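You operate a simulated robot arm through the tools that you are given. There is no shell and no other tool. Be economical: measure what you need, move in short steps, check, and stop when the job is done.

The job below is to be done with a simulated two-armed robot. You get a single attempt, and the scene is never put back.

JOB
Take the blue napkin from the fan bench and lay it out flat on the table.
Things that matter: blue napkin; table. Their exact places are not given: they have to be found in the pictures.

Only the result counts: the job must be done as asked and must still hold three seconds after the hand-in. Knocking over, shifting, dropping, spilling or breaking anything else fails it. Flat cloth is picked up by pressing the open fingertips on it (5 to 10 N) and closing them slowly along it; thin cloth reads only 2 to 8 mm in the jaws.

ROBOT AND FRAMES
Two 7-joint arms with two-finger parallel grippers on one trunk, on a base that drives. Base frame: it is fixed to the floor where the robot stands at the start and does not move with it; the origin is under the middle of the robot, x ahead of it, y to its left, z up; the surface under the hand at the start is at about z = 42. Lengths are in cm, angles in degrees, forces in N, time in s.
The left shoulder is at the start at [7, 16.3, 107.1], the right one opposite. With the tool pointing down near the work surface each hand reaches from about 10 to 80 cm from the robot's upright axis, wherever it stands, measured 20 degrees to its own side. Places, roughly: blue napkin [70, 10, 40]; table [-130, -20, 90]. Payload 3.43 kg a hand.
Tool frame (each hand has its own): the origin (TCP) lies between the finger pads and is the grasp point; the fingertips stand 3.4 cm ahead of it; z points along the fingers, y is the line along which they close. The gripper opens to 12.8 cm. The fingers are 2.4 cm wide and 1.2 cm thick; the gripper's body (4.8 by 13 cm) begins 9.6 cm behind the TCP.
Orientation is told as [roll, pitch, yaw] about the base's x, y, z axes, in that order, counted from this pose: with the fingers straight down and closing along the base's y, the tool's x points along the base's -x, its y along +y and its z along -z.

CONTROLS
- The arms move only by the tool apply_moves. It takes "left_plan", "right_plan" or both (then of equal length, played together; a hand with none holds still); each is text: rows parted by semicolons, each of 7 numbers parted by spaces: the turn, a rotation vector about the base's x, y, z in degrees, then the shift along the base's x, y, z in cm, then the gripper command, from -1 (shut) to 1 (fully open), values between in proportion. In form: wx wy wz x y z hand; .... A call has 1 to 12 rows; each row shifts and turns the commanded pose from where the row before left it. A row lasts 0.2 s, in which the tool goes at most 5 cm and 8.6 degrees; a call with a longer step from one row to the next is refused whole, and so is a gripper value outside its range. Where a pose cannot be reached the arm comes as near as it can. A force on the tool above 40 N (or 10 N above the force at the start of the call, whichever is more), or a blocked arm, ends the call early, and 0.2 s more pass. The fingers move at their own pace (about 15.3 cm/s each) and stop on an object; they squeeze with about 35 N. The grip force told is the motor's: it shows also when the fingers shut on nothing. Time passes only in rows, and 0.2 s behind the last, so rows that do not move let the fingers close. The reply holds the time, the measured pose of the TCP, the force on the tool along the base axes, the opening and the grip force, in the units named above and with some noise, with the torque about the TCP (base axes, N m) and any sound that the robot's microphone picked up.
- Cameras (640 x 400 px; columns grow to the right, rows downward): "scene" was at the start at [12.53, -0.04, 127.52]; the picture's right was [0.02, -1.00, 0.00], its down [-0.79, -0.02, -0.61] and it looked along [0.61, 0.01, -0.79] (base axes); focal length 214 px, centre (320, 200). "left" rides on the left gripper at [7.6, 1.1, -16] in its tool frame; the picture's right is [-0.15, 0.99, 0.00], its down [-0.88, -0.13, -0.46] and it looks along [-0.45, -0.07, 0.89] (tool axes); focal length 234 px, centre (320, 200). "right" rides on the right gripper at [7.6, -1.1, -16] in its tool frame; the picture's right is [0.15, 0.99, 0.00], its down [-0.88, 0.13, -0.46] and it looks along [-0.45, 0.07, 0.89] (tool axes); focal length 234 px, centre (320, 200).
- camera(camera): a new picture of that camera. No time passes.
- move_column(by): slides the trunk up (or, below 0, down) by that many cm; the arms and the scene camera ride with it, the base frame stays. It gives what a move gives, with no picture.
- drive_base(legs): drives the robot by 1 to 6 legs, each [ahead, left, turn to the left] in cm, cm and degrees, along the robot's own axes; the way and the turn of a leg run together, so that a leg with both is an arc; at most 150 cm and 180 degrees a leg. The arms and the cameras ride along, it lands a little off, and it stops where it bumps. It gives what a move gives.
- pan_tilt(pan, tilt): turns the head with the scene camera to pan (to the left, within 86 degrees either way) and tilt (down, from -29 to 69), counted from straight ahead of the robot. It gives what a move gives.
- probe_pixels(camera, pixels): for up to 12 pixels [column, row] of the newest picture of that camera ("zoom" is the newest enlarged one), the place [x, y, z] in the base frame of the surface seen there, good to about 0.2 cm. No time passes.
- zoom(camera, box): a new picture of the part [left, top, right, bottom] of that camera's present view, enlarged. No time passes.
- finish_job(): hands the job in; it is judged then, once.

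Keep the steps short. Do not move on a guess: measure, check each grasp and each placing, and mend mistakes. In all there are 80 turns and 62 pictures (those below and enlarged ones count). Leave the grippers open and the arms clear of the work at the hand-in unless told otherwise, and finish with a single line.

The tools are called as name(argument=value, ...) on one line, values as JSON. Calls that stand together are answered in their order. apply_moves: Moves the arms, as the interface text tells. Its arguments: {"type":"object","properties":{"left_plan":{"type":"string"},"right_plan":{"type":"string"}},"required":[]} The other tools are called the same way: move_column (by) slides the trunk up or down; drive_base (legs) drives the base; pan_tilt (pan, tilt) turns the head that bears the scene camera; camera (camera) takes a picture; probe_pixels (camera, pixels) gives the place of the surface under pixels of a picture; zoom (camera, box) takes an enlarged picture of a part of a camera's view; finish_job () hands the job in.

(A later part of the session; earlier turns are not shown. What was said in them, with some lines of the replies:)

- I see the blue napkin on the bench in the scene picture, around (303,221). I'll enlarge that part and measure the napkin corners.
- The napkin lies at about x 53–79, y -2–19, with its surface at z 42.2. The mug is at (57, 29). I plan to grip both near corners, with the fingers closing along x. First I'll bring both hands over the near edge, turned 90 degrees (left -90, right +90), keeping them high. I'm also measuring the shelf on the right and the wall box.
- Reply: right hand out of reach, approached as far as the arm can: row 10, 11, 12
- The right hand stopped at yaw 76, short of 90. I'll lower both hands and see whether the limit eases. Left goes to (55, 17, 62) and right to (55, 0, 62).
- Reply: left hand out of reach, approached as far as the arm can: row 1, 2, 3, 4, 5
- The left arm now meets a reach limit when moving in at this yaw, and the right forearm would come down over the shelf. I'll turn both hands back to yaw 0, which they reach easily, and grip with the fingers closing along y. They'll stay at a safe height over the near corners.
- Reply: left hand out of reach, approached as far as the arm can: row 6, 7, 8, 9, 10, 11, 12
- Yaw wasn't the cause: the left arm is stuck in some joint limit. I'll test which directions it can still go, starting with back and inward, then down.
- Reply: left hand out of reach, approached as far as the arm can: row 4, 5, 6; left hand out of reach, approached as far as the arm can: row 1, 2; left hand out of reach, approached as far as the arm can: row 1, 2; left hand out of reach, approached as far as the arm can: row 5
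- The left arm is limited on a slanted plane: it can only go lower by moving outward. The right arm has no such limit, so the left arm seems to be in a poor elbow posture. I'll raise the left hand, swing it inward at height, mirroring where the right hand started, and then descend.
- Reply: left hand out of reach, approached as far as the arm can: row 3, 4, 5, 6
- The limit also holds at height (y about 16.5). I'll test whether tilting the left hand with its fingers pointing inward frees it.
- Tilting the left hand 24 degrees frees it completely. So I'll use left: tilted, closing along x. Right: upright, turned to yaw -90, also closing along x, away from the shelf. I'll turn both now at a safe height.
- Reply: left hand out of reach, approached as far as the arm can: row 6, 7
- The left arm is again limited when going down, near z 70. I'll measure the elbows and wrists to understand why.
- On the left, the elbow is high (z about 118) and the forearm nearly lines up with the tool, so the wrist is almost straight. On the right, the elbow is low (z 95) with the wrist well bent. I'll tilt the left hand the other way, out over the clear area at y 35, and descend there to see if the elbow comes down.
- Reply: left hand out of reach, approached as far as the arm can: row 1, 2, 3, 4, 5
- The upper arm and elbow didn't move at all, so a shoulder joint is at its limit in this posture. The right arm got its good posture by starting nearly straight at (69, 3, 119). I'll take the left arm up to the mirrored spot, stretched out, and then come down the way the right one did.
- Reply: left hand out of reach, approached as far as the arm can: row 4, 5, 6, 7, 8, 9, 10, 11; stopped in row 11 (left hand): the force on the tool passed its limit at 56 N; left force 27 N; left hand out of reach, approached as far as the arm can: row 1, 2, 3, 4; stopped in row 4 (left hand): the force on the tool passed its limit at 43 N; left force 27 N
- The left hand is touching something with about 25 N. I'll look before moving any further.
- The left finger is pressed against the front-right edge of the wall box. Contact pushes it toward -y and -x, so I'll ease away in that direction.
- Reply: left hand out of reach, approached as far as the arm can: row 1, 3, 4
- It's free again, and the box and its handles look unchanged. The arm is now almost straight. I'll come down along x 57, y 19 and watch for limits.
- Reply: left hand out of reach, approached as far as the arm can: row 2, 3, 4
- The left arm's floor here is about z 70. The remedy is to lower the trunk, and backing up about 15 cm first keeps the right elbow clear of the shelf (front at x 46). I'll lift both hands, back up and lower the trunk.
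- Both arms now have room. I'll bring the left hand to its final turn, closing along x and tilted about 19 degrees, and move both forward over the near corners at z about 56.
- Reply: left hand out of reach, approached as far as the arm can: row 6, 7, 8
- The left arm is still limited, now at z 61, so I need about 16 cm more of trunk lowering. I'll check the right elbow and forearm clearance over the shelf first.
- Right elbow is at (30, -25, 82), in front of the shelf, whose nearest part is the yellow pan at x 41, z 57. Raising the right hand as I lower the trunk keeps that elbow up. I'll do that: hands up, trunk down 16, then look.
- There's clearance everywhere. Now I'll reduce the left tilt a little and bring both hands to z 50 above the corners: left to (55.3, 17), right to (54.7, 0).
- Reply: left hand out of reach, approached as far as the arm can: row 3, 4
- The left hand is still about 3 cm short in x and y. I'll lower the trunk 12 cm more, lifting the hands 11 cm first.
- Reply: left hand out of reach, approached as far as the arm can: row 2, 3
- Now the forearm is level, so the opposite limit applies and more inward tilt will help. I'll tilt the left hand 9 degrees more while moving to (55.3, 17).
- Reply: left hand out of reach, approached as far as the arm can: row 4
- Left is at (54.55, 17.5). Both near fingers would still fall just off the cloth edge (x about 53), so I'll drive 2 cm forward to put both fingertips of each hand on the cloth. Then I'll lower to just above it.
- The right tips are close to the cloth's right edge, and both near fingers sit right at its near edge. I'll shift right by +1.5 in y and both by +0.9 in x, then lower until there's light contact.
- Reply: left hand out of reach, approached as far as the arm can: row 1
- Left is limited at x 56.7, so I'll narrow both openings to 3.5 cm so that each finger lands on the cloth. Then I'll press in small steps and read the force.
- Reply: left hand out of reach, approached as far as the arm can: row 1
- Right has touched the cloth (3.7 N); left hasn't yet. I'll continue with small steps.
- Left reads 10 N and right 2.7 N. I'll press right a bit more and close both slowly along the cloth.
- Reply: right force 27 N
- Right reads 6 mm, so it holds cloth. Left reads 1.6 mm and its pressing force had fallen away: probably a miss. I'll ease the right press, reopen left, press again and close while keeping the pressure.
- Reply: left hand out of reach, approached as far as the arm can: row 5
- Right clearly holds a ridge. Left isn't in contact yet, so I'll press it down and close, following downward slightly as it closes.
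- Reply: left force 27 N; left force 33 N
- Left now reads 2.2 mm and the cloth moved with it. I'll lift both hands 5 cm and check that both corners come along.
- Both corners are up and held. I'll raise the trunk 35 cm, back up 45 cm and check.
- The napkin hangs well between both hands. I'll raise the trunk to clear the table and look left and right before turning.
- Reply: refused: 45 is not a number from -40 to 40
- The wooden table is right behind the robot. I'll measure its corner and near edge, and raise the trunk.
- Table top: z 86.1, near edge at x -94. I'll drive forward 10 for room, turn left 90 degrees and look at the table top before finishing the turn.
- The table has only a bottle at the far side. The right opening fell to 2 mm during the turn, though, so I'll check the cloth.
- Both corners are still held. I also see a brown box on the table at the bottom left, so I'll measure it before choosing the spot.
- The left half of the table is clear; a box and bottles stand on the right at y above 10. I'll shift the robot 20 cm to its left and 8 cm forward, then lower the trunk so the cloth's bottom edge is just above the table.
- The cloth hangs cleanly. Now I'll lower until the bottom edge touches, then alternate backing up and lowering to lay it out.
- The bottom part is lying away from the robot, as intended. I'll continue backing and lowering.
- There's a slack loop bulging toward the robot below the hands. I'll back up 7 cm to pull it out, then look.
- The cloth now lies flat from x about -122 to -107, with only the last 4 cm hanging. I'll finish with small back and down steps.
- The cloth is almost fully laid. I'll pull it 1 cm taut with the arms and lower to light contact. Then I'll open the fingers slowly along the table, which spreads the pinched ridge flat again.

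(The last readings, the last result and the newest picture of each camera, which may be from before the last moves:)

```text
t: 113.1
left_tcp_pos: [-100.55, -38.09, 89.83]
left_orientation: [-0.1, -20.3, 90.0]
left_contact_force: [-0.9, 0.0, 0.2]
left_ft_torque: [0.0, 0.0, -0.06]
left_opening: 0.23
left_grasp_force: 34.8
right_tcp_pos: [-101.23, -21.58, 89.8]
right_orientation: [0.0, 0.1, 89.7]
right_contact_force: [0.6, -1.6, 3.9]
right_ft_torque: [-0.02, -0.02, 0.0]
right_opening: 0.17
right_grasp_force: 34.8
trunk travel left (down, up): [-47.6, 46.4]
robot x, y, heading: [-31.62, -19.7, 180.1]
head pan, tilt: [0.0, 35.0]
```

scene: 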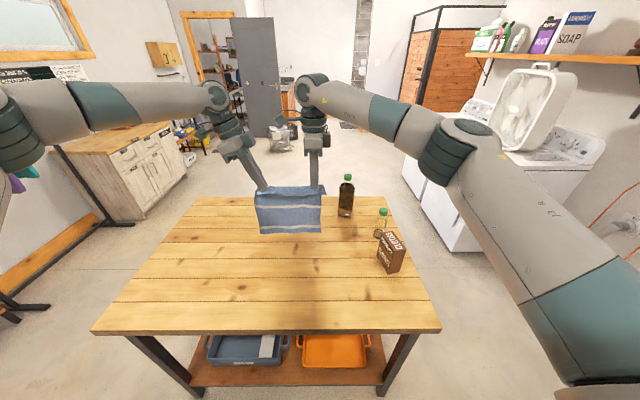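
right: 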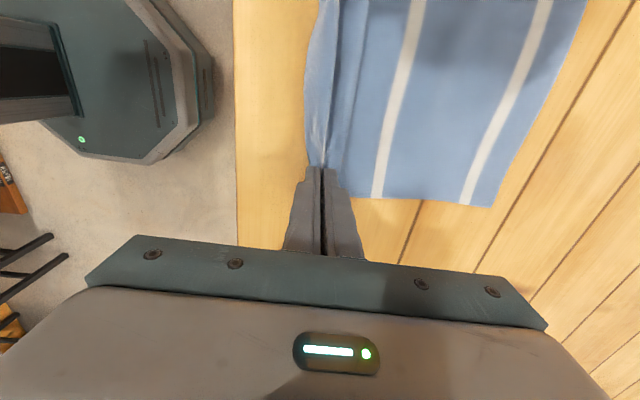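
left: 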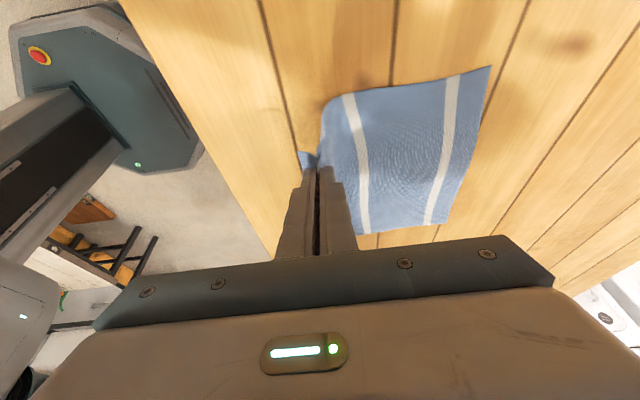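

apply_moves(left_plan="0 0 0 0 0 -0.1 -1;0 0 0 0 0 0 -0.9;0 0 0 0 0 0 -0.8;0 0 0 0 0 0 -0.7;0 0 0 0 0 0 -0.6;0 0 0 0 0 0 -0.5;0 0 0 0 0 0 -0.45;0 0 0 0 0 0 -0.45", right_plan="0 0 0 0 0 0 -1;0 0 0 0 0 0 -0.9;0 0 0 0 0 0 -0.8;0 0 0 0 0 0 -0.7;0 0 0 0 0 0 -0.6;0 0 0 0 0 0 -0.5;0 0 0 0 0 0 -0.45;0 0 0 0 0 0 -0.45")

zoom(camera="scene", box=[180, 130, 340, 230])

```text
t: 114.9
left_tcp_pos: [-100.49, -38.03, 89.76]
left_orientation: [-0.1, -20.2, 90.0]
left_contact_force: [-3.3, -0.2, 12.8]
left_ft_torque: [0.0, -0.03, 0.02]
left_opening: 3.35
left_grasp_force: 0.1
right_tcp_pos: [-101.05, -21.48, 89.97]
right_orientation: [0.0, 0.1, 89.7]
right_contact_force: [-0.1, 0.3, -0.2]
right_ft_torque: [-0.01, -0.01, 0.02]
right_opening: 3.5
right_grasp_force: 0.0
trunk travel left (down, up): [-47.6, 46.4]
robot x, y, heading: [-31.93, -20.43, 179.9]
head pan, tilt: [0.0, 35.0]
```

```text
4.00 times, centred on (260, 180) of scene
```

zoom: 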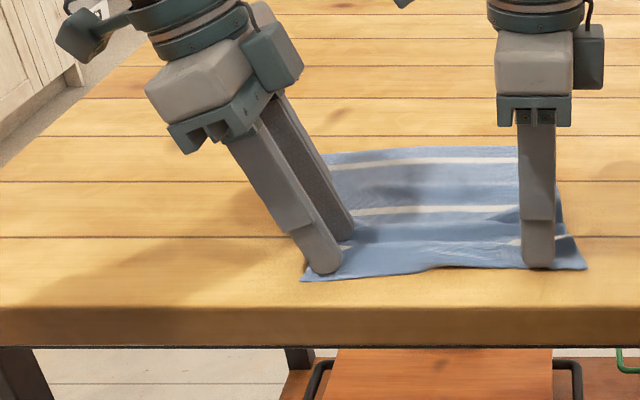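

Released, and the cloth is spread. I'll lift both hands straight up, back away a little and inspect.

apply_moves(left_plan="0 0 0 0 0 0.5 -0.45;0 0 0 0 0 2 -0.45;0 0 0 0 0 3 -0.45;0 0 0 0 0 4 -0.45;0 0 0 0 0 4 -0.45;0 0 0 0 0 0 -0.45", right_plan="0 0 0 0 0 0.5 -0.45;0 0 0 0 0 2 -0.45;0 0 0 0 0 3 -0.45;0 0 0 0 0 4 -0.45;0 0 0 0 0 4 -0.45;0 0 0 0 0 0 -0.45")

zoom(camera="scene", box=[180, 130, 340, 230])

camera(camera="right")

```text
t: 116.3
left_tcp_pos: [-99.67, -38.28, 102.73]
left_orientation: [-0.2, -20.1, 90.1]
left_contact_force: [-0.8, -0.1, 0.4]
left_ft_torque: [0.03, -0.04, 0.0]
left_opening: 3.5
left_grasp_force: 0.0
left hand out of reach, approached as far as the arm can: row 5
right_tcp_pos: [-101.43, -21.65, 103.27]
right_orientation: [-0.1, 0.0, 89.6]
right_contact_force: [0.1, 0.3, -0.5]
right_ft_torque: [-0.03, -0.08, 0.02]
right_opening: 3.52
right_grasp_force: 0.1
trunk travel left (down, up): [-47.6, 46.4]
robot x, y, heading: [-32.05, -20.27, 180.0]
head pan, tilt: [0.0, 35.0]
```

```text
4.00 times, centred on (260, 180) of scene
```

zoom: 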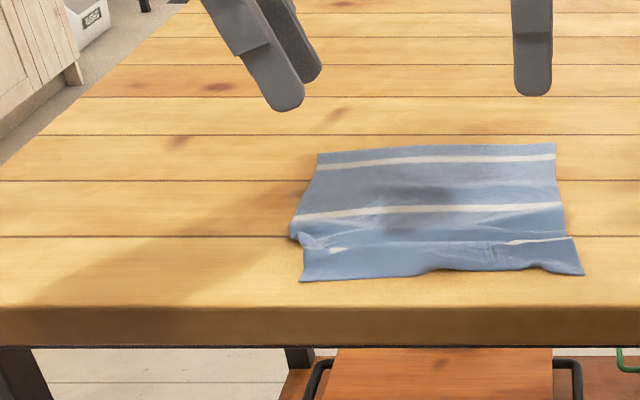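

```text
15 pictures are left
```

right: 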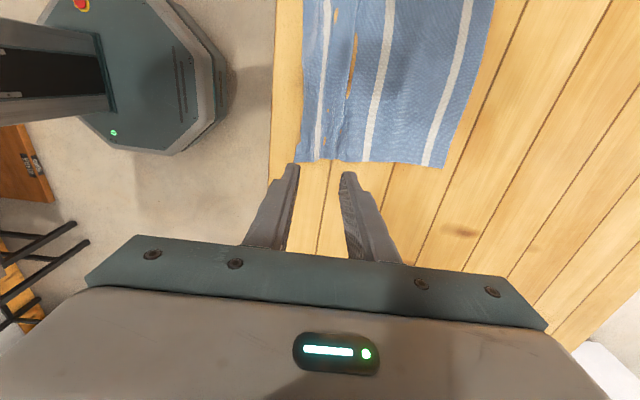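

The napkin is laid out, but a wrinkled ridge remains around the near stripe. I'll measure how far it extends and how high it stands.

probe_pixels(camera="zoom", pixels=[[320, 156], [553, 147], [303, 278], [580, 272], [440, 264], [295, 232], [565, 225], [440, 232], [340, 245], [500, 245], [440, 250], [380, 240]])

camera(camera="left")

```text
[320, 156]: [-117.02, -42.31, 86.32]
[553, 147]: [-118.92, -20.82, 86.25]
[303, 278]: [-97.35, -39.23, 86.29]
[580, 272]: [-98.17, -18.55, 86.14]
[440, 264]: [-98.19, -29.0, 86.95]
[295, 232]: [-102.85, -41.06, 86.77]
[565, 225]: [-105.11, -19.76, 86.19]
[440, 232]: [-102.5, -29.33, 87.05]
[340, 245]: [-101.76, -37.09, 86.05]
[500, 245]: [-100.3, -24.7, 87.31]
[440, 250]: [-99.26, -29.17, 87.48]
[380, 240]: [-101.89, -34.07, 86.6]
```

```text
14 pictures are left
```

left: 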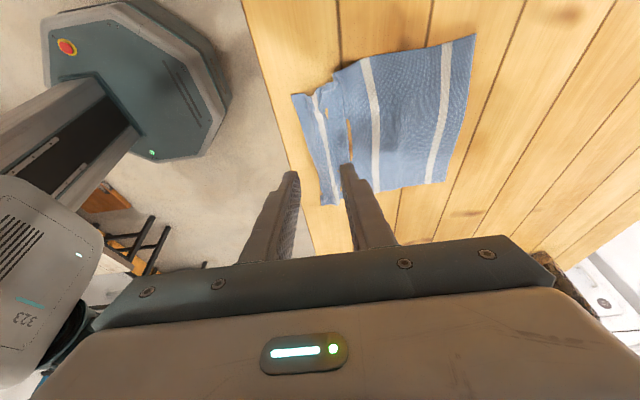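

The napkin covers 21 cm of its 25 cm; about 4 cm is bunched in a low ridge near x -101. The near edge is only 4 cm from the table edge. So first I'll press closed fingertips near the far edge and drag the whole cloth 7 cm away from the robot, which should also pull the ridge out.

drive_base(legs=[[15, 0, 0]])

apply_moves(left_plan="0 0 0 0 0 -3 -1;0 0 0 0 0 -3 -1;0 0 0 0 0 -3 -1;0 0 0 0 0 -2 -1;0 0 0 0 0 -1 -1;0 0 0 0 0 0 -1", right_plan="0 0 0 0 -0.7 -3 -1;0 0 0 0 -0.7 -3 -1;0 0 0 0 -0.6 -3 -1;0 0 0 0 0 -2 -1;0 0 0 0 0 -1.3 -1;0 0 0 0 0 0 -1")

camera(camera="scene")

```text
t: 117.7
left_tcp_pos: [-114.81, -38.45, 102.77]
left_orientation: [-0.2, -20.2, 90.2]
left_contact_force: [0.0, -1.0, 0.1]
left_ft_torque: [0.0, 0.03, -0.03]
left_opening: 3.5
left_grasp_force: 0.0
right_tcp_pos: [-116.4, -21.73, 103.19]
right_orientation: [-0.1, 0.1, 89.8]
right_contact_force: [-0.3, 0.0, -0.1]
right_ft_torque: [-0.01, -0.04, 0.03]
right_opening: 3.53
right_grasp_force: 0.1
trunk travel left (down, up): [-47.6, 46.4]
robot x, y, heading: [-46.77, -20.35, 179.7]
head pan, tilt: [0.0, 35.0]
```

```text
t: 119.1
left_tcp_pos: [-114.47, -38.45, 90.81]
left_orientation: [-0.1, -20.2, 90.2]
left_contact_force: [-0.5, 0.5, 0.5]
left_ft_torque: [0.02, 0.02, 0.0]
left_opening: 0.0
left_grasp_force: 32.9
right_tcp_pos: [-116.43, -23.93, 90.96]
right_orientation: [0.0, 0.1, 89.8]
right_contact_force: [-0.5, -0.4, 0.5]
right_ft_torque: [0.0, 0.02, 0.03]
right_opening: 0.0
right_grasp_force: 33.1
trunk travel left (down, up): [-47.6, 46.4]
robot x, y, heading: [-46.53, -19.89, -180.0]
head pan, tilt: [0.0, 35.0]
```

```text
13 pictures are left
```

scene: 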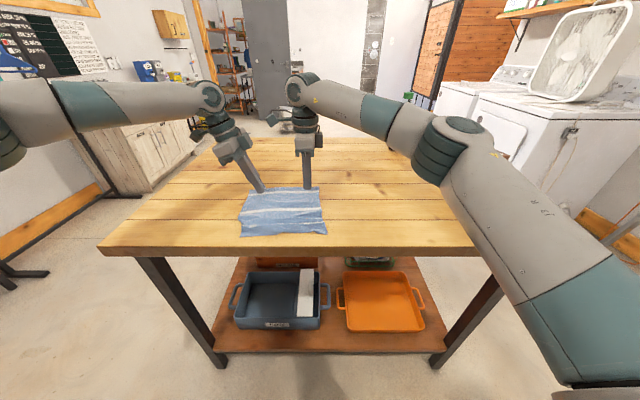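

apply_moves(left_plan="0 0 0 0 0 -0.7 -1;0 0 0 0 0 -0.4 -1;0 0 0 0 0 -0.1 -1;0 0 0 0 0 0 -1", right_plan="0 0 0 0 0 -0.7 -1;0 0 0 0 0 -0.4 -1;0 0 0 0 0 -0.1 -1;0 0 0 0 0 0 -1")

drive_base(legs=[[6, 0, 0]])

zoom(camera="scene", box=[200, 150, 360, 250])

```text
t: 120.1
left_tcp_pos: [-114.61, -38.47, 89.65]
left_orientation: [-0.1, -20.2, 90.1]
left_contact_force: [-0.1, -0.6, 2.9]
left_ft_torque: [-0.03, -0.02, -0.02]
left_opening: 0.04
left_grasp_force: 33.4
right_tcp_pos: [-116.31, -23.76, 89.84]
right_orientation: [0.0, 0.2, 89.8]
right_contact_force: [0.0, 0.0, 0.1]
right_ft_torque: [0.0, 0.02, 0.01]
right_opening: 0.01
right_grasp_force: 32.4
trunk travel left (down, up): [-47.6, 46.4]
robot x, y, heading: [-46.85, -19.95, -179.9]
head pan, tilt: [0.0, 35.0]
```

```text
t: 121.0
left_tcp_pos: [-120.41, -38.47, 89.68]
left_orientation: [-0.1, -20.1, 90.1]
left_contact_force: [3.1, -1.1, 10.4]
left_ft_torque: [-0.06, -0.07, -0.01]
left_opening: 0.0
left_grasp_force: 33.0
right_tcp_pos: [-122.31, -23.79, 89.85]
right_orientation: [0.0, 0.1, 90.0]
right_contact_force: [0.2, 0.1, -0.1]
right_ft_torque: [-0.05, -0.02, 0.01]
right_opening: 0.0
right_grasp_force: 32.8
trunk travel left (down, up): [-47.6, 46.4]
robot x, y, heading: [-52.54, -20.35, -180.0]
head pan, tilt: [0.0, 35.0]
```

```text
4.00 times, centred on (280, 200) of scene
```

zoom: 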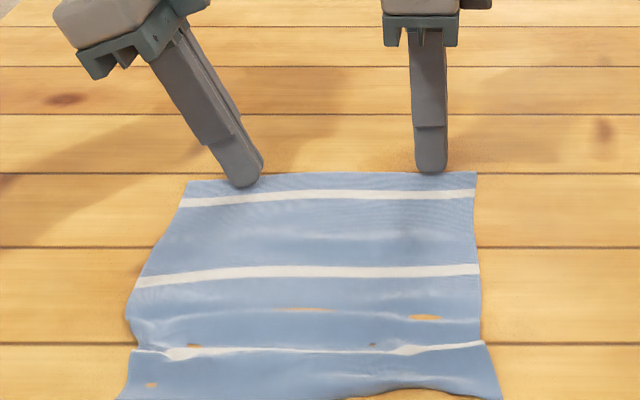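

The cloth already looks flatter; the left hand dragged it a little and the right one wasn't in contact. I'll measure again.

probe_pixels(camera="zoom", pixels=[[190, 184], [474, 176], [122, 396], [497, 396], [340, 390], [130, 320], [480, 330], [200, 335], [300, 325], [400, 335], [250, 360], [430, 365]])

apply_moves(left_plan="0 0 0 0 0 0.5 -1;0 0 0 0 0 2 -1;0 0 0 0 0 0 -1", right_plan="0 0 0 0 0 0.5 -1;0 0 0 0 0 2 -1;0 0 0 0 0 0 -1")

```text
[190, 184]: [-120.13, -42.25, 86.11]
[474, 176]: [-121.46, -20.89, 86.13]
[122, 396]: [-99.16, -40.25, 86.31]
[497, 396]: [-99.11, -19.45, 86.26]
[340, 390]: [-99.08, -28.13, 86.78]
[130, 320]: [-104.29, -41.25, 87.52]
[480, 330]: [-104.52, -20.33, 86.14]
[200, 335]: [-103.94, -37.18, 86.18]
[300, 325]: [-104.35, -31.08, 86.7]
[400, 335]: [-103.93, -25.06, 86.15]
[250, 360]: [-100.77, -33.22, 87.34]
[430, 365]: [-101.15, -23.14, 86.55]
```

```text
t: 121.8
left_tcp_pos: [-120.31, -38.48, 91.88]
left_orientation: [-0.3, -20.2, 90.3]
left_contact_force: [-0.8, -0.8, 0.3]
left_ft_torque: [0.01, 0.02, -0.05]
left_opening: 0.0
left_grasp_force: 32.2
right_tcp_pos: [-122.2, -23.81, 92.14]
right_orientation: [-0.2, 0.1, 89.9]
right_contact_force: [-0.2, -0.2, -0.2]
right_ft_torque: [-0.01, -0.01, -0.02]
right_opening: 0.0
right_grasp_force: 32.9
trunk travel left (down, up): [-47.6, 46.4]
robot x, y, heading: [-52.65, -20.5, -180.1]
head pan, tilt: [0.0, 35.0]
```

Length is now about 22.5 cm, with bumps up to 1.3 cm near the front stripe. I'll repeat the drag with both hands properly pressed, just inside the far edge.

apply_moves(left_plan="0 0 0 1.5 0 0 -1;0 0 0 0 0 -1.5 -1;0 0 0 0 0 -0.7 -1;0 0 0 0 0 -0.15 -1;0 0 0 0 0 0 -1", right_plan="0 0 0 3.2 0 0 -1;0 0 0 0 0 -1.5 -1;0 0 0 0 0 -0.9 -1;0 0 0 0 0 -0.2 -1;0 0 0 0 0 0 -1")

```text
t: 123.0
left_tcp_pos: [-118.89, -38.64, 89.84]
left_orientation: [-0.2, -20.2, 90.1]
left_contact_force: [0.2, 0.6, 0.8]
left_ft_torque: [0.0, -0.02, -0.01]
left_opening: 0.0
left_grasp_force: 32.3
right_tcp_pos: [-118.97, -23.61, 89.68]
right_orientation: [-0.1, 0.1, 89.8]
right_contact_force: [0.3, -0.5, 0.5]
right_ft_torque: [-0.03, 0.04, -0.02]
right_opening: 0.02
right_grasp_force: 32.9
trunk travel left (down, up): [-47.6, 46.4]
robot x, y, heading: [-52.62, -20.13, -180.1]
head pan, tilt: [0.0, 35.0]
```

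apply_moves(left_plan="0 0 0 0 0 -0.2 -1;0 0 0 0 0 -0.1 -1;0 0 0 0 0 0 -1", right_plan="0 0 0 0 0 -0.15 -1;0 0 0 0 0 -0.1 -1;0 0 0 0 0 0 -1")

drive_base(legs=[[5, 0, 0]])

zoom(camera="scene", box=[200, 150, 376, 260])

```text
t: 123.8
left_tcp_pos: [-118.8, -38.46, 89.74]
left_orientation: [0.1, -20.2, 90.1]
left_contact_force: [-1.9, -0.9, 10.8]
left_ft_torque: [-0.07, 0.06, -0.01]
left_opening: 0.01
left_grasp_force: 32.9
right_tcp_pos: [-118.89, -23.76, 89.56]
right_orientation: [-0.1, 0.1, 89.9]
right_contact_force: [-0.7, 0.2, 0.2]
right_ft_torque: [-0.02, -0.03, 0.0]
right_opening: 0.01
right_grasp_force: 33.4
trunk travel left (down, up): [-47.6, 46.4]
robot x, y, heading: [-52.6, -20.24, -179.9]
head pan, tilt: [0.0, 35.0]
```

```text
t: 124.8
left_tcp_pos: [-123.78, -38.58, 89.63]
left_orientation: [0.0, -20.2, 90.2]
left_contact_force: [2.7, -0.6, 17.8]
left_ft_torque: [-0.01, -0.14, 0.01]
left_opening: 0.0
left_grasp_force: 33.3
right_tcp_pos: [-123.91, -23.77, 89.51]
right_orientation: [-0.1, 0.2, 90.0]
right_contact_force: [-0.1, 0.3, 0.1]
right_ft_torque: [0.0, 0.01, 0.01]
right_opening: 0.0
right_grasp_force: 33.0
trunk travel left (down, up): [-47.6, 46.4]
robot x, y, heading: [-57.49, -20.25, -179.9]
head pan, tilt: [0.0, 35.0]
```

```text
3.64 times, centred on (288, 205) of scene
```

zoom: 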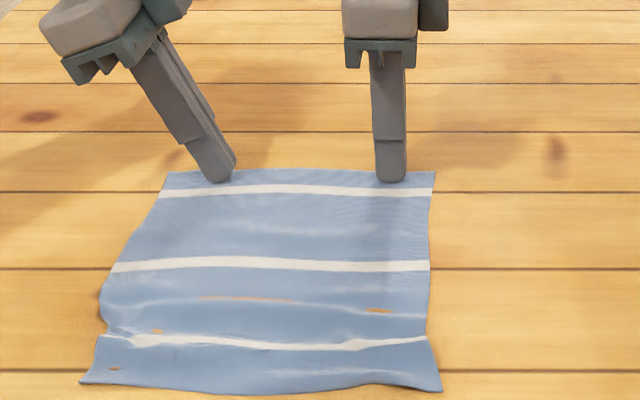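

That's much flatter. I'll lift the hands clear and measure again.

apply_moves(left_plan="0 0 0 0 0 0.5 -1;0 0 0 0 0 2 -1;0 0 0 0 0 3 -1;0 0 0 0 0 0 -1", right_plan="0 0 0 0 0 0.5 -1;0 0 0 0 0 2 -1;0 0 0 0 0 3 -1;0 0 0 0 0 0 -1")

zoom(camera="scene", box=[200, 150, 376, 260])

probe_pixels(camera="zoom", pixels=[[168, 178], [430, 176], [88, 380], [436, 388], [260, 388], [105, 310], [428, 310], [150, 330], [260, 308], [350, 320], [230, 365], [380, 350]])

```text
t: 125.8
left_tcp_pos: [-123.89, -38.58, 95.02]
left_orientation: [-0.2, -20.2, 90.2]
left_contact_force: [-0.7, 0.1, 0.3]
left_ft_torque: [0.03, -0.03, -0.02]
left_opening: 0.0
left_grasp_force: 33.0
right_tcp_pos: [-124.1, -23.73, 95.14]
right_orientation: [-0.1, 0.1, 90.0]
right_contact_force: [0.1, 0.2, -0.2]
right_ft_torque: [-0.01, -0.03, -0.04]
right_opening: 0.02
right_grasp_force: 33.0
trunk travel left (down, up): [-47.6, 46.4]
robot x, y, heading: [-58.02, -19.65, -179.6]
head pan, tilt: [0.0, 35.0]
```

```text
3.64 times, centred on (288, 205) of scene
```

zoom: 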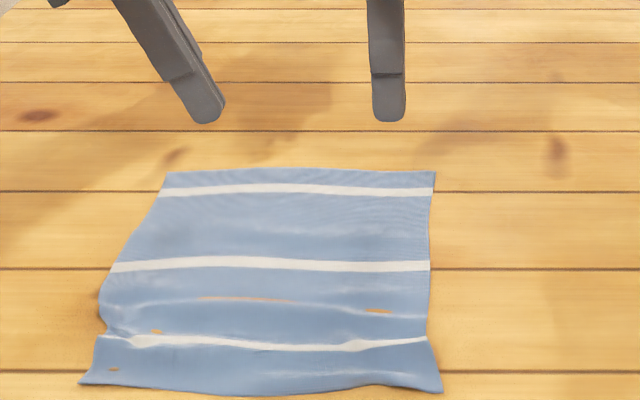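

```text
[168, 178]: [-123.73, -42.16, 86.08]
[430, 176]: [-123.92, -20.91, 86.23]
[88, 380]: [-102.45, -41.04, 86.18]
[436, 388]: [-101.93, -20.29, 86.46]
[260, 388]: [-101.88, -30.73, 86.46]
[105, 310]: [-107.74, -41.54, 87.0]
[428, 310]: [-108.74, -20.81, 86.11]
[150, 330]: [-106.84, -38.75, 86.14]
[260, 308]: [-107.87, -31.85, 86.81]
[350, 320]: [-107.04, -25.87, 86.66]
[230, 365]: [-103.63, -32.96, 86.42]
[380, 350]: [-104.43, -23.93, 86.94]
```

It spans 22.6 cm, and bumps are down to 1 cm or less. Next I'll press near the front edge with both hands and pull about 3 cm toward the robot to draw out the last wrinkle.

drive_base(legs=[[-20.7, 0, 0]])

apply_moves(left_plan="0 0 0 0 0 -3 -1;0 0 0 0 0 -2 -1;0 0 0 0 0 -0.3 -1;0 0 0 0 0 -0.15 -1;0 0 0 0 0 0 -1", right_plan="0 0 0 0 0 -3 -1;0 0 0 0 0 -2 -1;0 0 0 0 0 -0.4 -1;0 0 0 0 0 -0.25 -1;0 0 0 0 0 0 -1")

```text
t: 127.4
left_tcp_pos: [-103.21, -38.7, 95.09]
left_orientation: [-0.1, -20.2, 90.2]
left_contact_force: [0.8, -0.2, -0.1]
left_ft_torque: [0.01, 0.03, 0.01]
left_opening: 0.0
left_grasp_force: 32.7
right_tcp_pos: [-103.36, -23.92, 95.11]
right_orientation: [0.0, 0.1, 89.9]
right_contact_force: [-0.2, 0.5, -0.5]
right_ft_torque: [0.01, 0.02, 0.0]
right_opening: 0.03
right_grasp_force: 32.9
trunk travel left (down, up): [-47.6, 46.4]
robot x, y, heading: [-37.27, -19.94, -179.9]
head pan, tilt: [0.0, 35.0]
```

```text
t: 128.6
left_tcp_pos: [-103.09, -38.52, 89.83]
left_orientation: [-0.1, -20.4, 90.2]
left_contact_force: [-1.0, 1.0, 6.1]
left_ft_torque: [0.02, 0.02, 0.02]
left_opening: 0.02
left_grasp_force: 32.3
right_tcp_pos: [-103.38, -23.63, 89.5]
right_orientation: [-0.1, 0.1, 89.9]
right_contact_force: [-0.8, -0.2, 5.0]
right_ft_torque: [-0.03, -0.05, 0.01]
right_opening: 0.01
right_grasp_force: 33.3
trunk travel left (down, up): [-47.6, 46.4]
robot x, y, heading: [-36.98, -19.93, -179.9]
head pan, tilt: [0.0, 35.0]
```

Both are pressing at 5–6 N. Now I'll pull back 3 cm.

drive_base(legs=[[-3, 0, 0]])

apply_moves(left_plan="0 0 0 0 0 0.5 -1;0 0 0 0 0 2 -1;0 0 0 0 0 4 -1;0 0 0 0 0 4 -1;0 0 0 0 0 0 -1", right_plan="0 0 0 0 0 0.5 -1;0 0 0 0 0 2 -1;0 0 0 0 0 4 -1;0 0 0 0 0 4 -1;0 0 0 0 0 0 -1")

zoom(camera="scene", box=[184, 110, 360, 220])

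```text
t: 129.4
left_tcp_pos: [-100.01, -38.57, 89.71]
left_orientation: [0.0, -20.2, 90.1]
left_contact_force: [-1.7, 1.2, 6.8]
left_ft_torque: [0.05, 0.08, 0.0]
left_opening: 0.01
left_grasp_force: 33.0
right_tcp_pos: [-100.39, -23.82, 89.54]
right_orientation: [0.1, 0.0, 89.9]
right_contact_force: [-1.8, 0.4, 6.5]
right_ft_torque: [-0.05, 0.0, -0.04]
right_opening: 0.0
right_grasp_force: 33.0
trunk travel left (down, up): [-47.6, 46.4]
robot x, y, heading: [-34.13, -20.02, -180.0]
head pan, tilt: [0.0, 35.0]
```

```text
t: 130.6
left_tcp_pos: [-100.02, -38.2, 99.92]
left_orientation: [-0.3, -20.2, 90.2]
left_contact_force: [-0.6, -0.4, 0.0]
left_ft_torque: [0.01, 0.0, -0.01]
left_opening: 0.01
left_grasp_force: 32.9
right_tcp_pos: [-100.74, -23.58, 99.88]
right_orientation: [-0.2, 0.1, 90.0]
right_contact_force: [-0.1, -0.3, 0.3]
right_ft_torque: [0.01, 0.02, 0.02]
right_opening: 0.02
right_grasp_force: 33.0
trunk travel left (down, up): [-47.6, 46.4]
robot x, y, heading: [-34.19, -20.08, -179.8]
head pan, tilt: [0.0, 35.0]
```

```text
3.64 times, centred on (272, 165) of scene
```

zoom: 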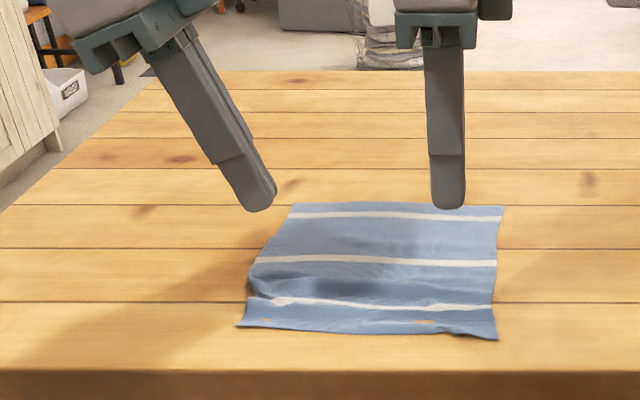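

probe_pixels(camera="zoom", pixels=[[294, 206], [502, 209], [240, 325], [495, 337], [360, 331], [252, 285], [494, 295], [300, 288], [400, 292], [330, 310], [440, 315], [280, 270]])

drive_base(legs=[[-12, 0, 0]])

pan_tilt(pan=0, tilt=30)

move_column(by=20)

zoom(camera="scene", box=[208, 140, 384, 250])

```text
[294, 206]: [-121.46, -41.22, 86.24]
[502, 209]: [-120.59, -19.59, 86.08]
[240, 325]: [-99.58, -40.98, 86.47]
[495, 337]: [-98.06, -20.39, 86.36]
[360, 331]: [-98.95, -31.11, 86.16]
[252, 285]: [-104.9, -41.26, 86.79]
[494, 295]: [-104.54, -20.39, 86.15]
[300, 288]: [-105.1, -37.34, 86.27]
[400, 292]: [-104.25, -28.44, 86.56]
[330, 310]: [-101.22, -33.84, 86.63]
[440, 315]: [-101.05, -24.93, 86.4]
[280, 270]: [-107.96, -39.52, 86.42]
```

```text
t: 131.9
left_tcp_pos: [-88.11, -37.92, 100.01]
left_orientation: [0.0, -20.2, 90.0]
left_contact_force: [0.2, 0.1, 0.6]
left_ft_torque: [0.01, 0.04, 0.03]
left_opening: 0.01
left_grasp_force: 32.5
right_tcp_pos: [-88.76, -23.36, 99.97]
right_orientation: [0.0, 0.0, 89.8]
right_contact_force: [-0.3, 0.3, -0.1]
right_ft_torque: [0.01, 0.02, 0.01]
right_opening: 0.0
right_grasp_force: 32.6
trunk travel left (down, up): [-47.6, 46.4]
robot x, y, heading: [-22.52, -20.01, 179.8]
head pan, tilt: [0.0, 35.0]
```

```text
t: 132.5
left_tcp_pos: [-88.23, -38.03, 100.01]
left_orientation: [0.0, -20.0, 90.0]
left_contact_force: [-1.2, -0.1, 0.8]
left_ft_torque: [0.0, -0.02, -0.02]
left_opening: 0.0
left_grasp_force: 33.1
right_tcp_pos: [-88.66, -23.33, 99.99]
right_orientation: [0.0, 0.1, 89.7]
right_contact_force: [0.0, -0.7, -0.2]
right_ft_torque: [0.01, -0.01, 0.0]
right_opening: 0.01
right_grasp_force: 33.4
trunk travel left (down, up): [-47.6, 46.4]
robot x, y, heading: [-21.92, -20.08, 179.9]
head pan, tilt: [0.0, 30.0]
```

```text
t: 134.7
left_tcp_pos: [-88.15, -37.98, 119.98]
left_orientation: [-0.1, -20.3, 90.0]
left_contact_force: [1.1, 0.5, 0.7]
left_ft_torque: [0.02, 0.03, 0.02]
left_opening: 0.0
left_grasp_force: 33.3
right_tcp_pos: [-88.9, -23.35, 119.99]
right_orientation: [0.1, 0.1, 89.7]
right_contact_force: [-0.4, 0.3, 0.2]
right_ft_torque: [-0.05, -0.02, 0.01]
right_opening: 0.0
right_grasp_force: 32.7
trunk travel left (down, up): [-67.6, 26.4]
robot x, y, heading: [-22.47, -20.11, 180.0]
head pan, tilt: [0.0, 30.0]
```

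```text
3.64 times, centred on (296, 195) of scene
```

zoom: 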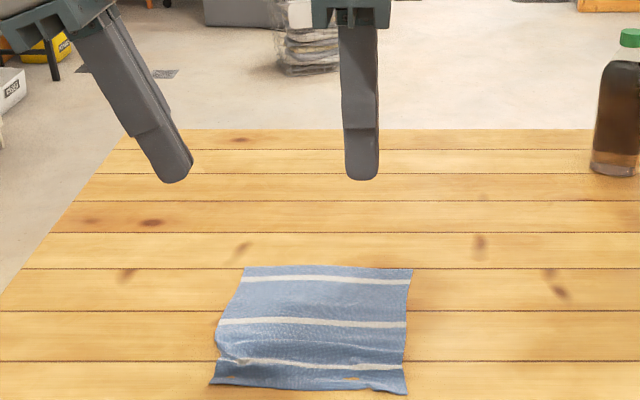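

The napkin now spans about 22.5 x 21 cm, with every sampled point within 0.7 cm of the table. I'll open the grippers and take a closer look for overlapping folds.

apply_moves(left_plan="0 0 0 0 0 0 1;0 0 0 0 0 0 1;0 0 0 0 0 0 1;0 0 0 0 0 0 1", right_plan="0 0 0 0 0 0 1;0 0 0 0 0 0 1;0 0 0 0 0 0 1;0 0 0 0 0 0 1")

zoom(camera="scene", box=[256, 205, 336, 255])

```text
t: 135.7
left_tcp_pos: [-88.24, -37.87, 119.86]
left_orientation: [-0.2, -20.2, 90.0]
left_contact_force: [-0.1, 0.0, -0.8]
left_ft_torque: [0.0, 0.0, -0.05]
left_opening: 12.81
left_grasp_force: 0.1
right_tcp_pos: [-88.79, -23.42, 120.0]
right_orientation: [0.0, 0.1, 89.7]
right_contact_force: [-0.4, 0.6, -0.2]
right_ft_torque: [0.01, 0.0, -0.02]
right_opening: 12.84
right_grasp_force: 0.0
trunk travel left (down, up): [-67.6, 26.4]
robot x, y, heading: [-22.34, -20.37, 180.0]
head pan, tilt: [0.0, 30.0]
```

```text
8.00 times, centred on (296, 230) of scene
```

zoom: 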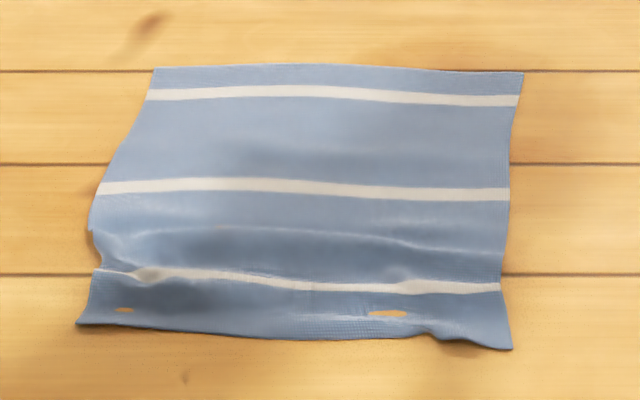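

No part overlaps: all four corners and all three stripes are visible, with only shallow ripples left. The grippers are open and both hands are clear above and in front of the table, so I'm handing in.

finish_job()

```text
The job is handed in.
```

The blue napkin is on the table, laid out with no folds and only shallow ripples of up to about 0.7 cm; the left hand pressed against the fixed wall box once along the way, and nothing looked moved.
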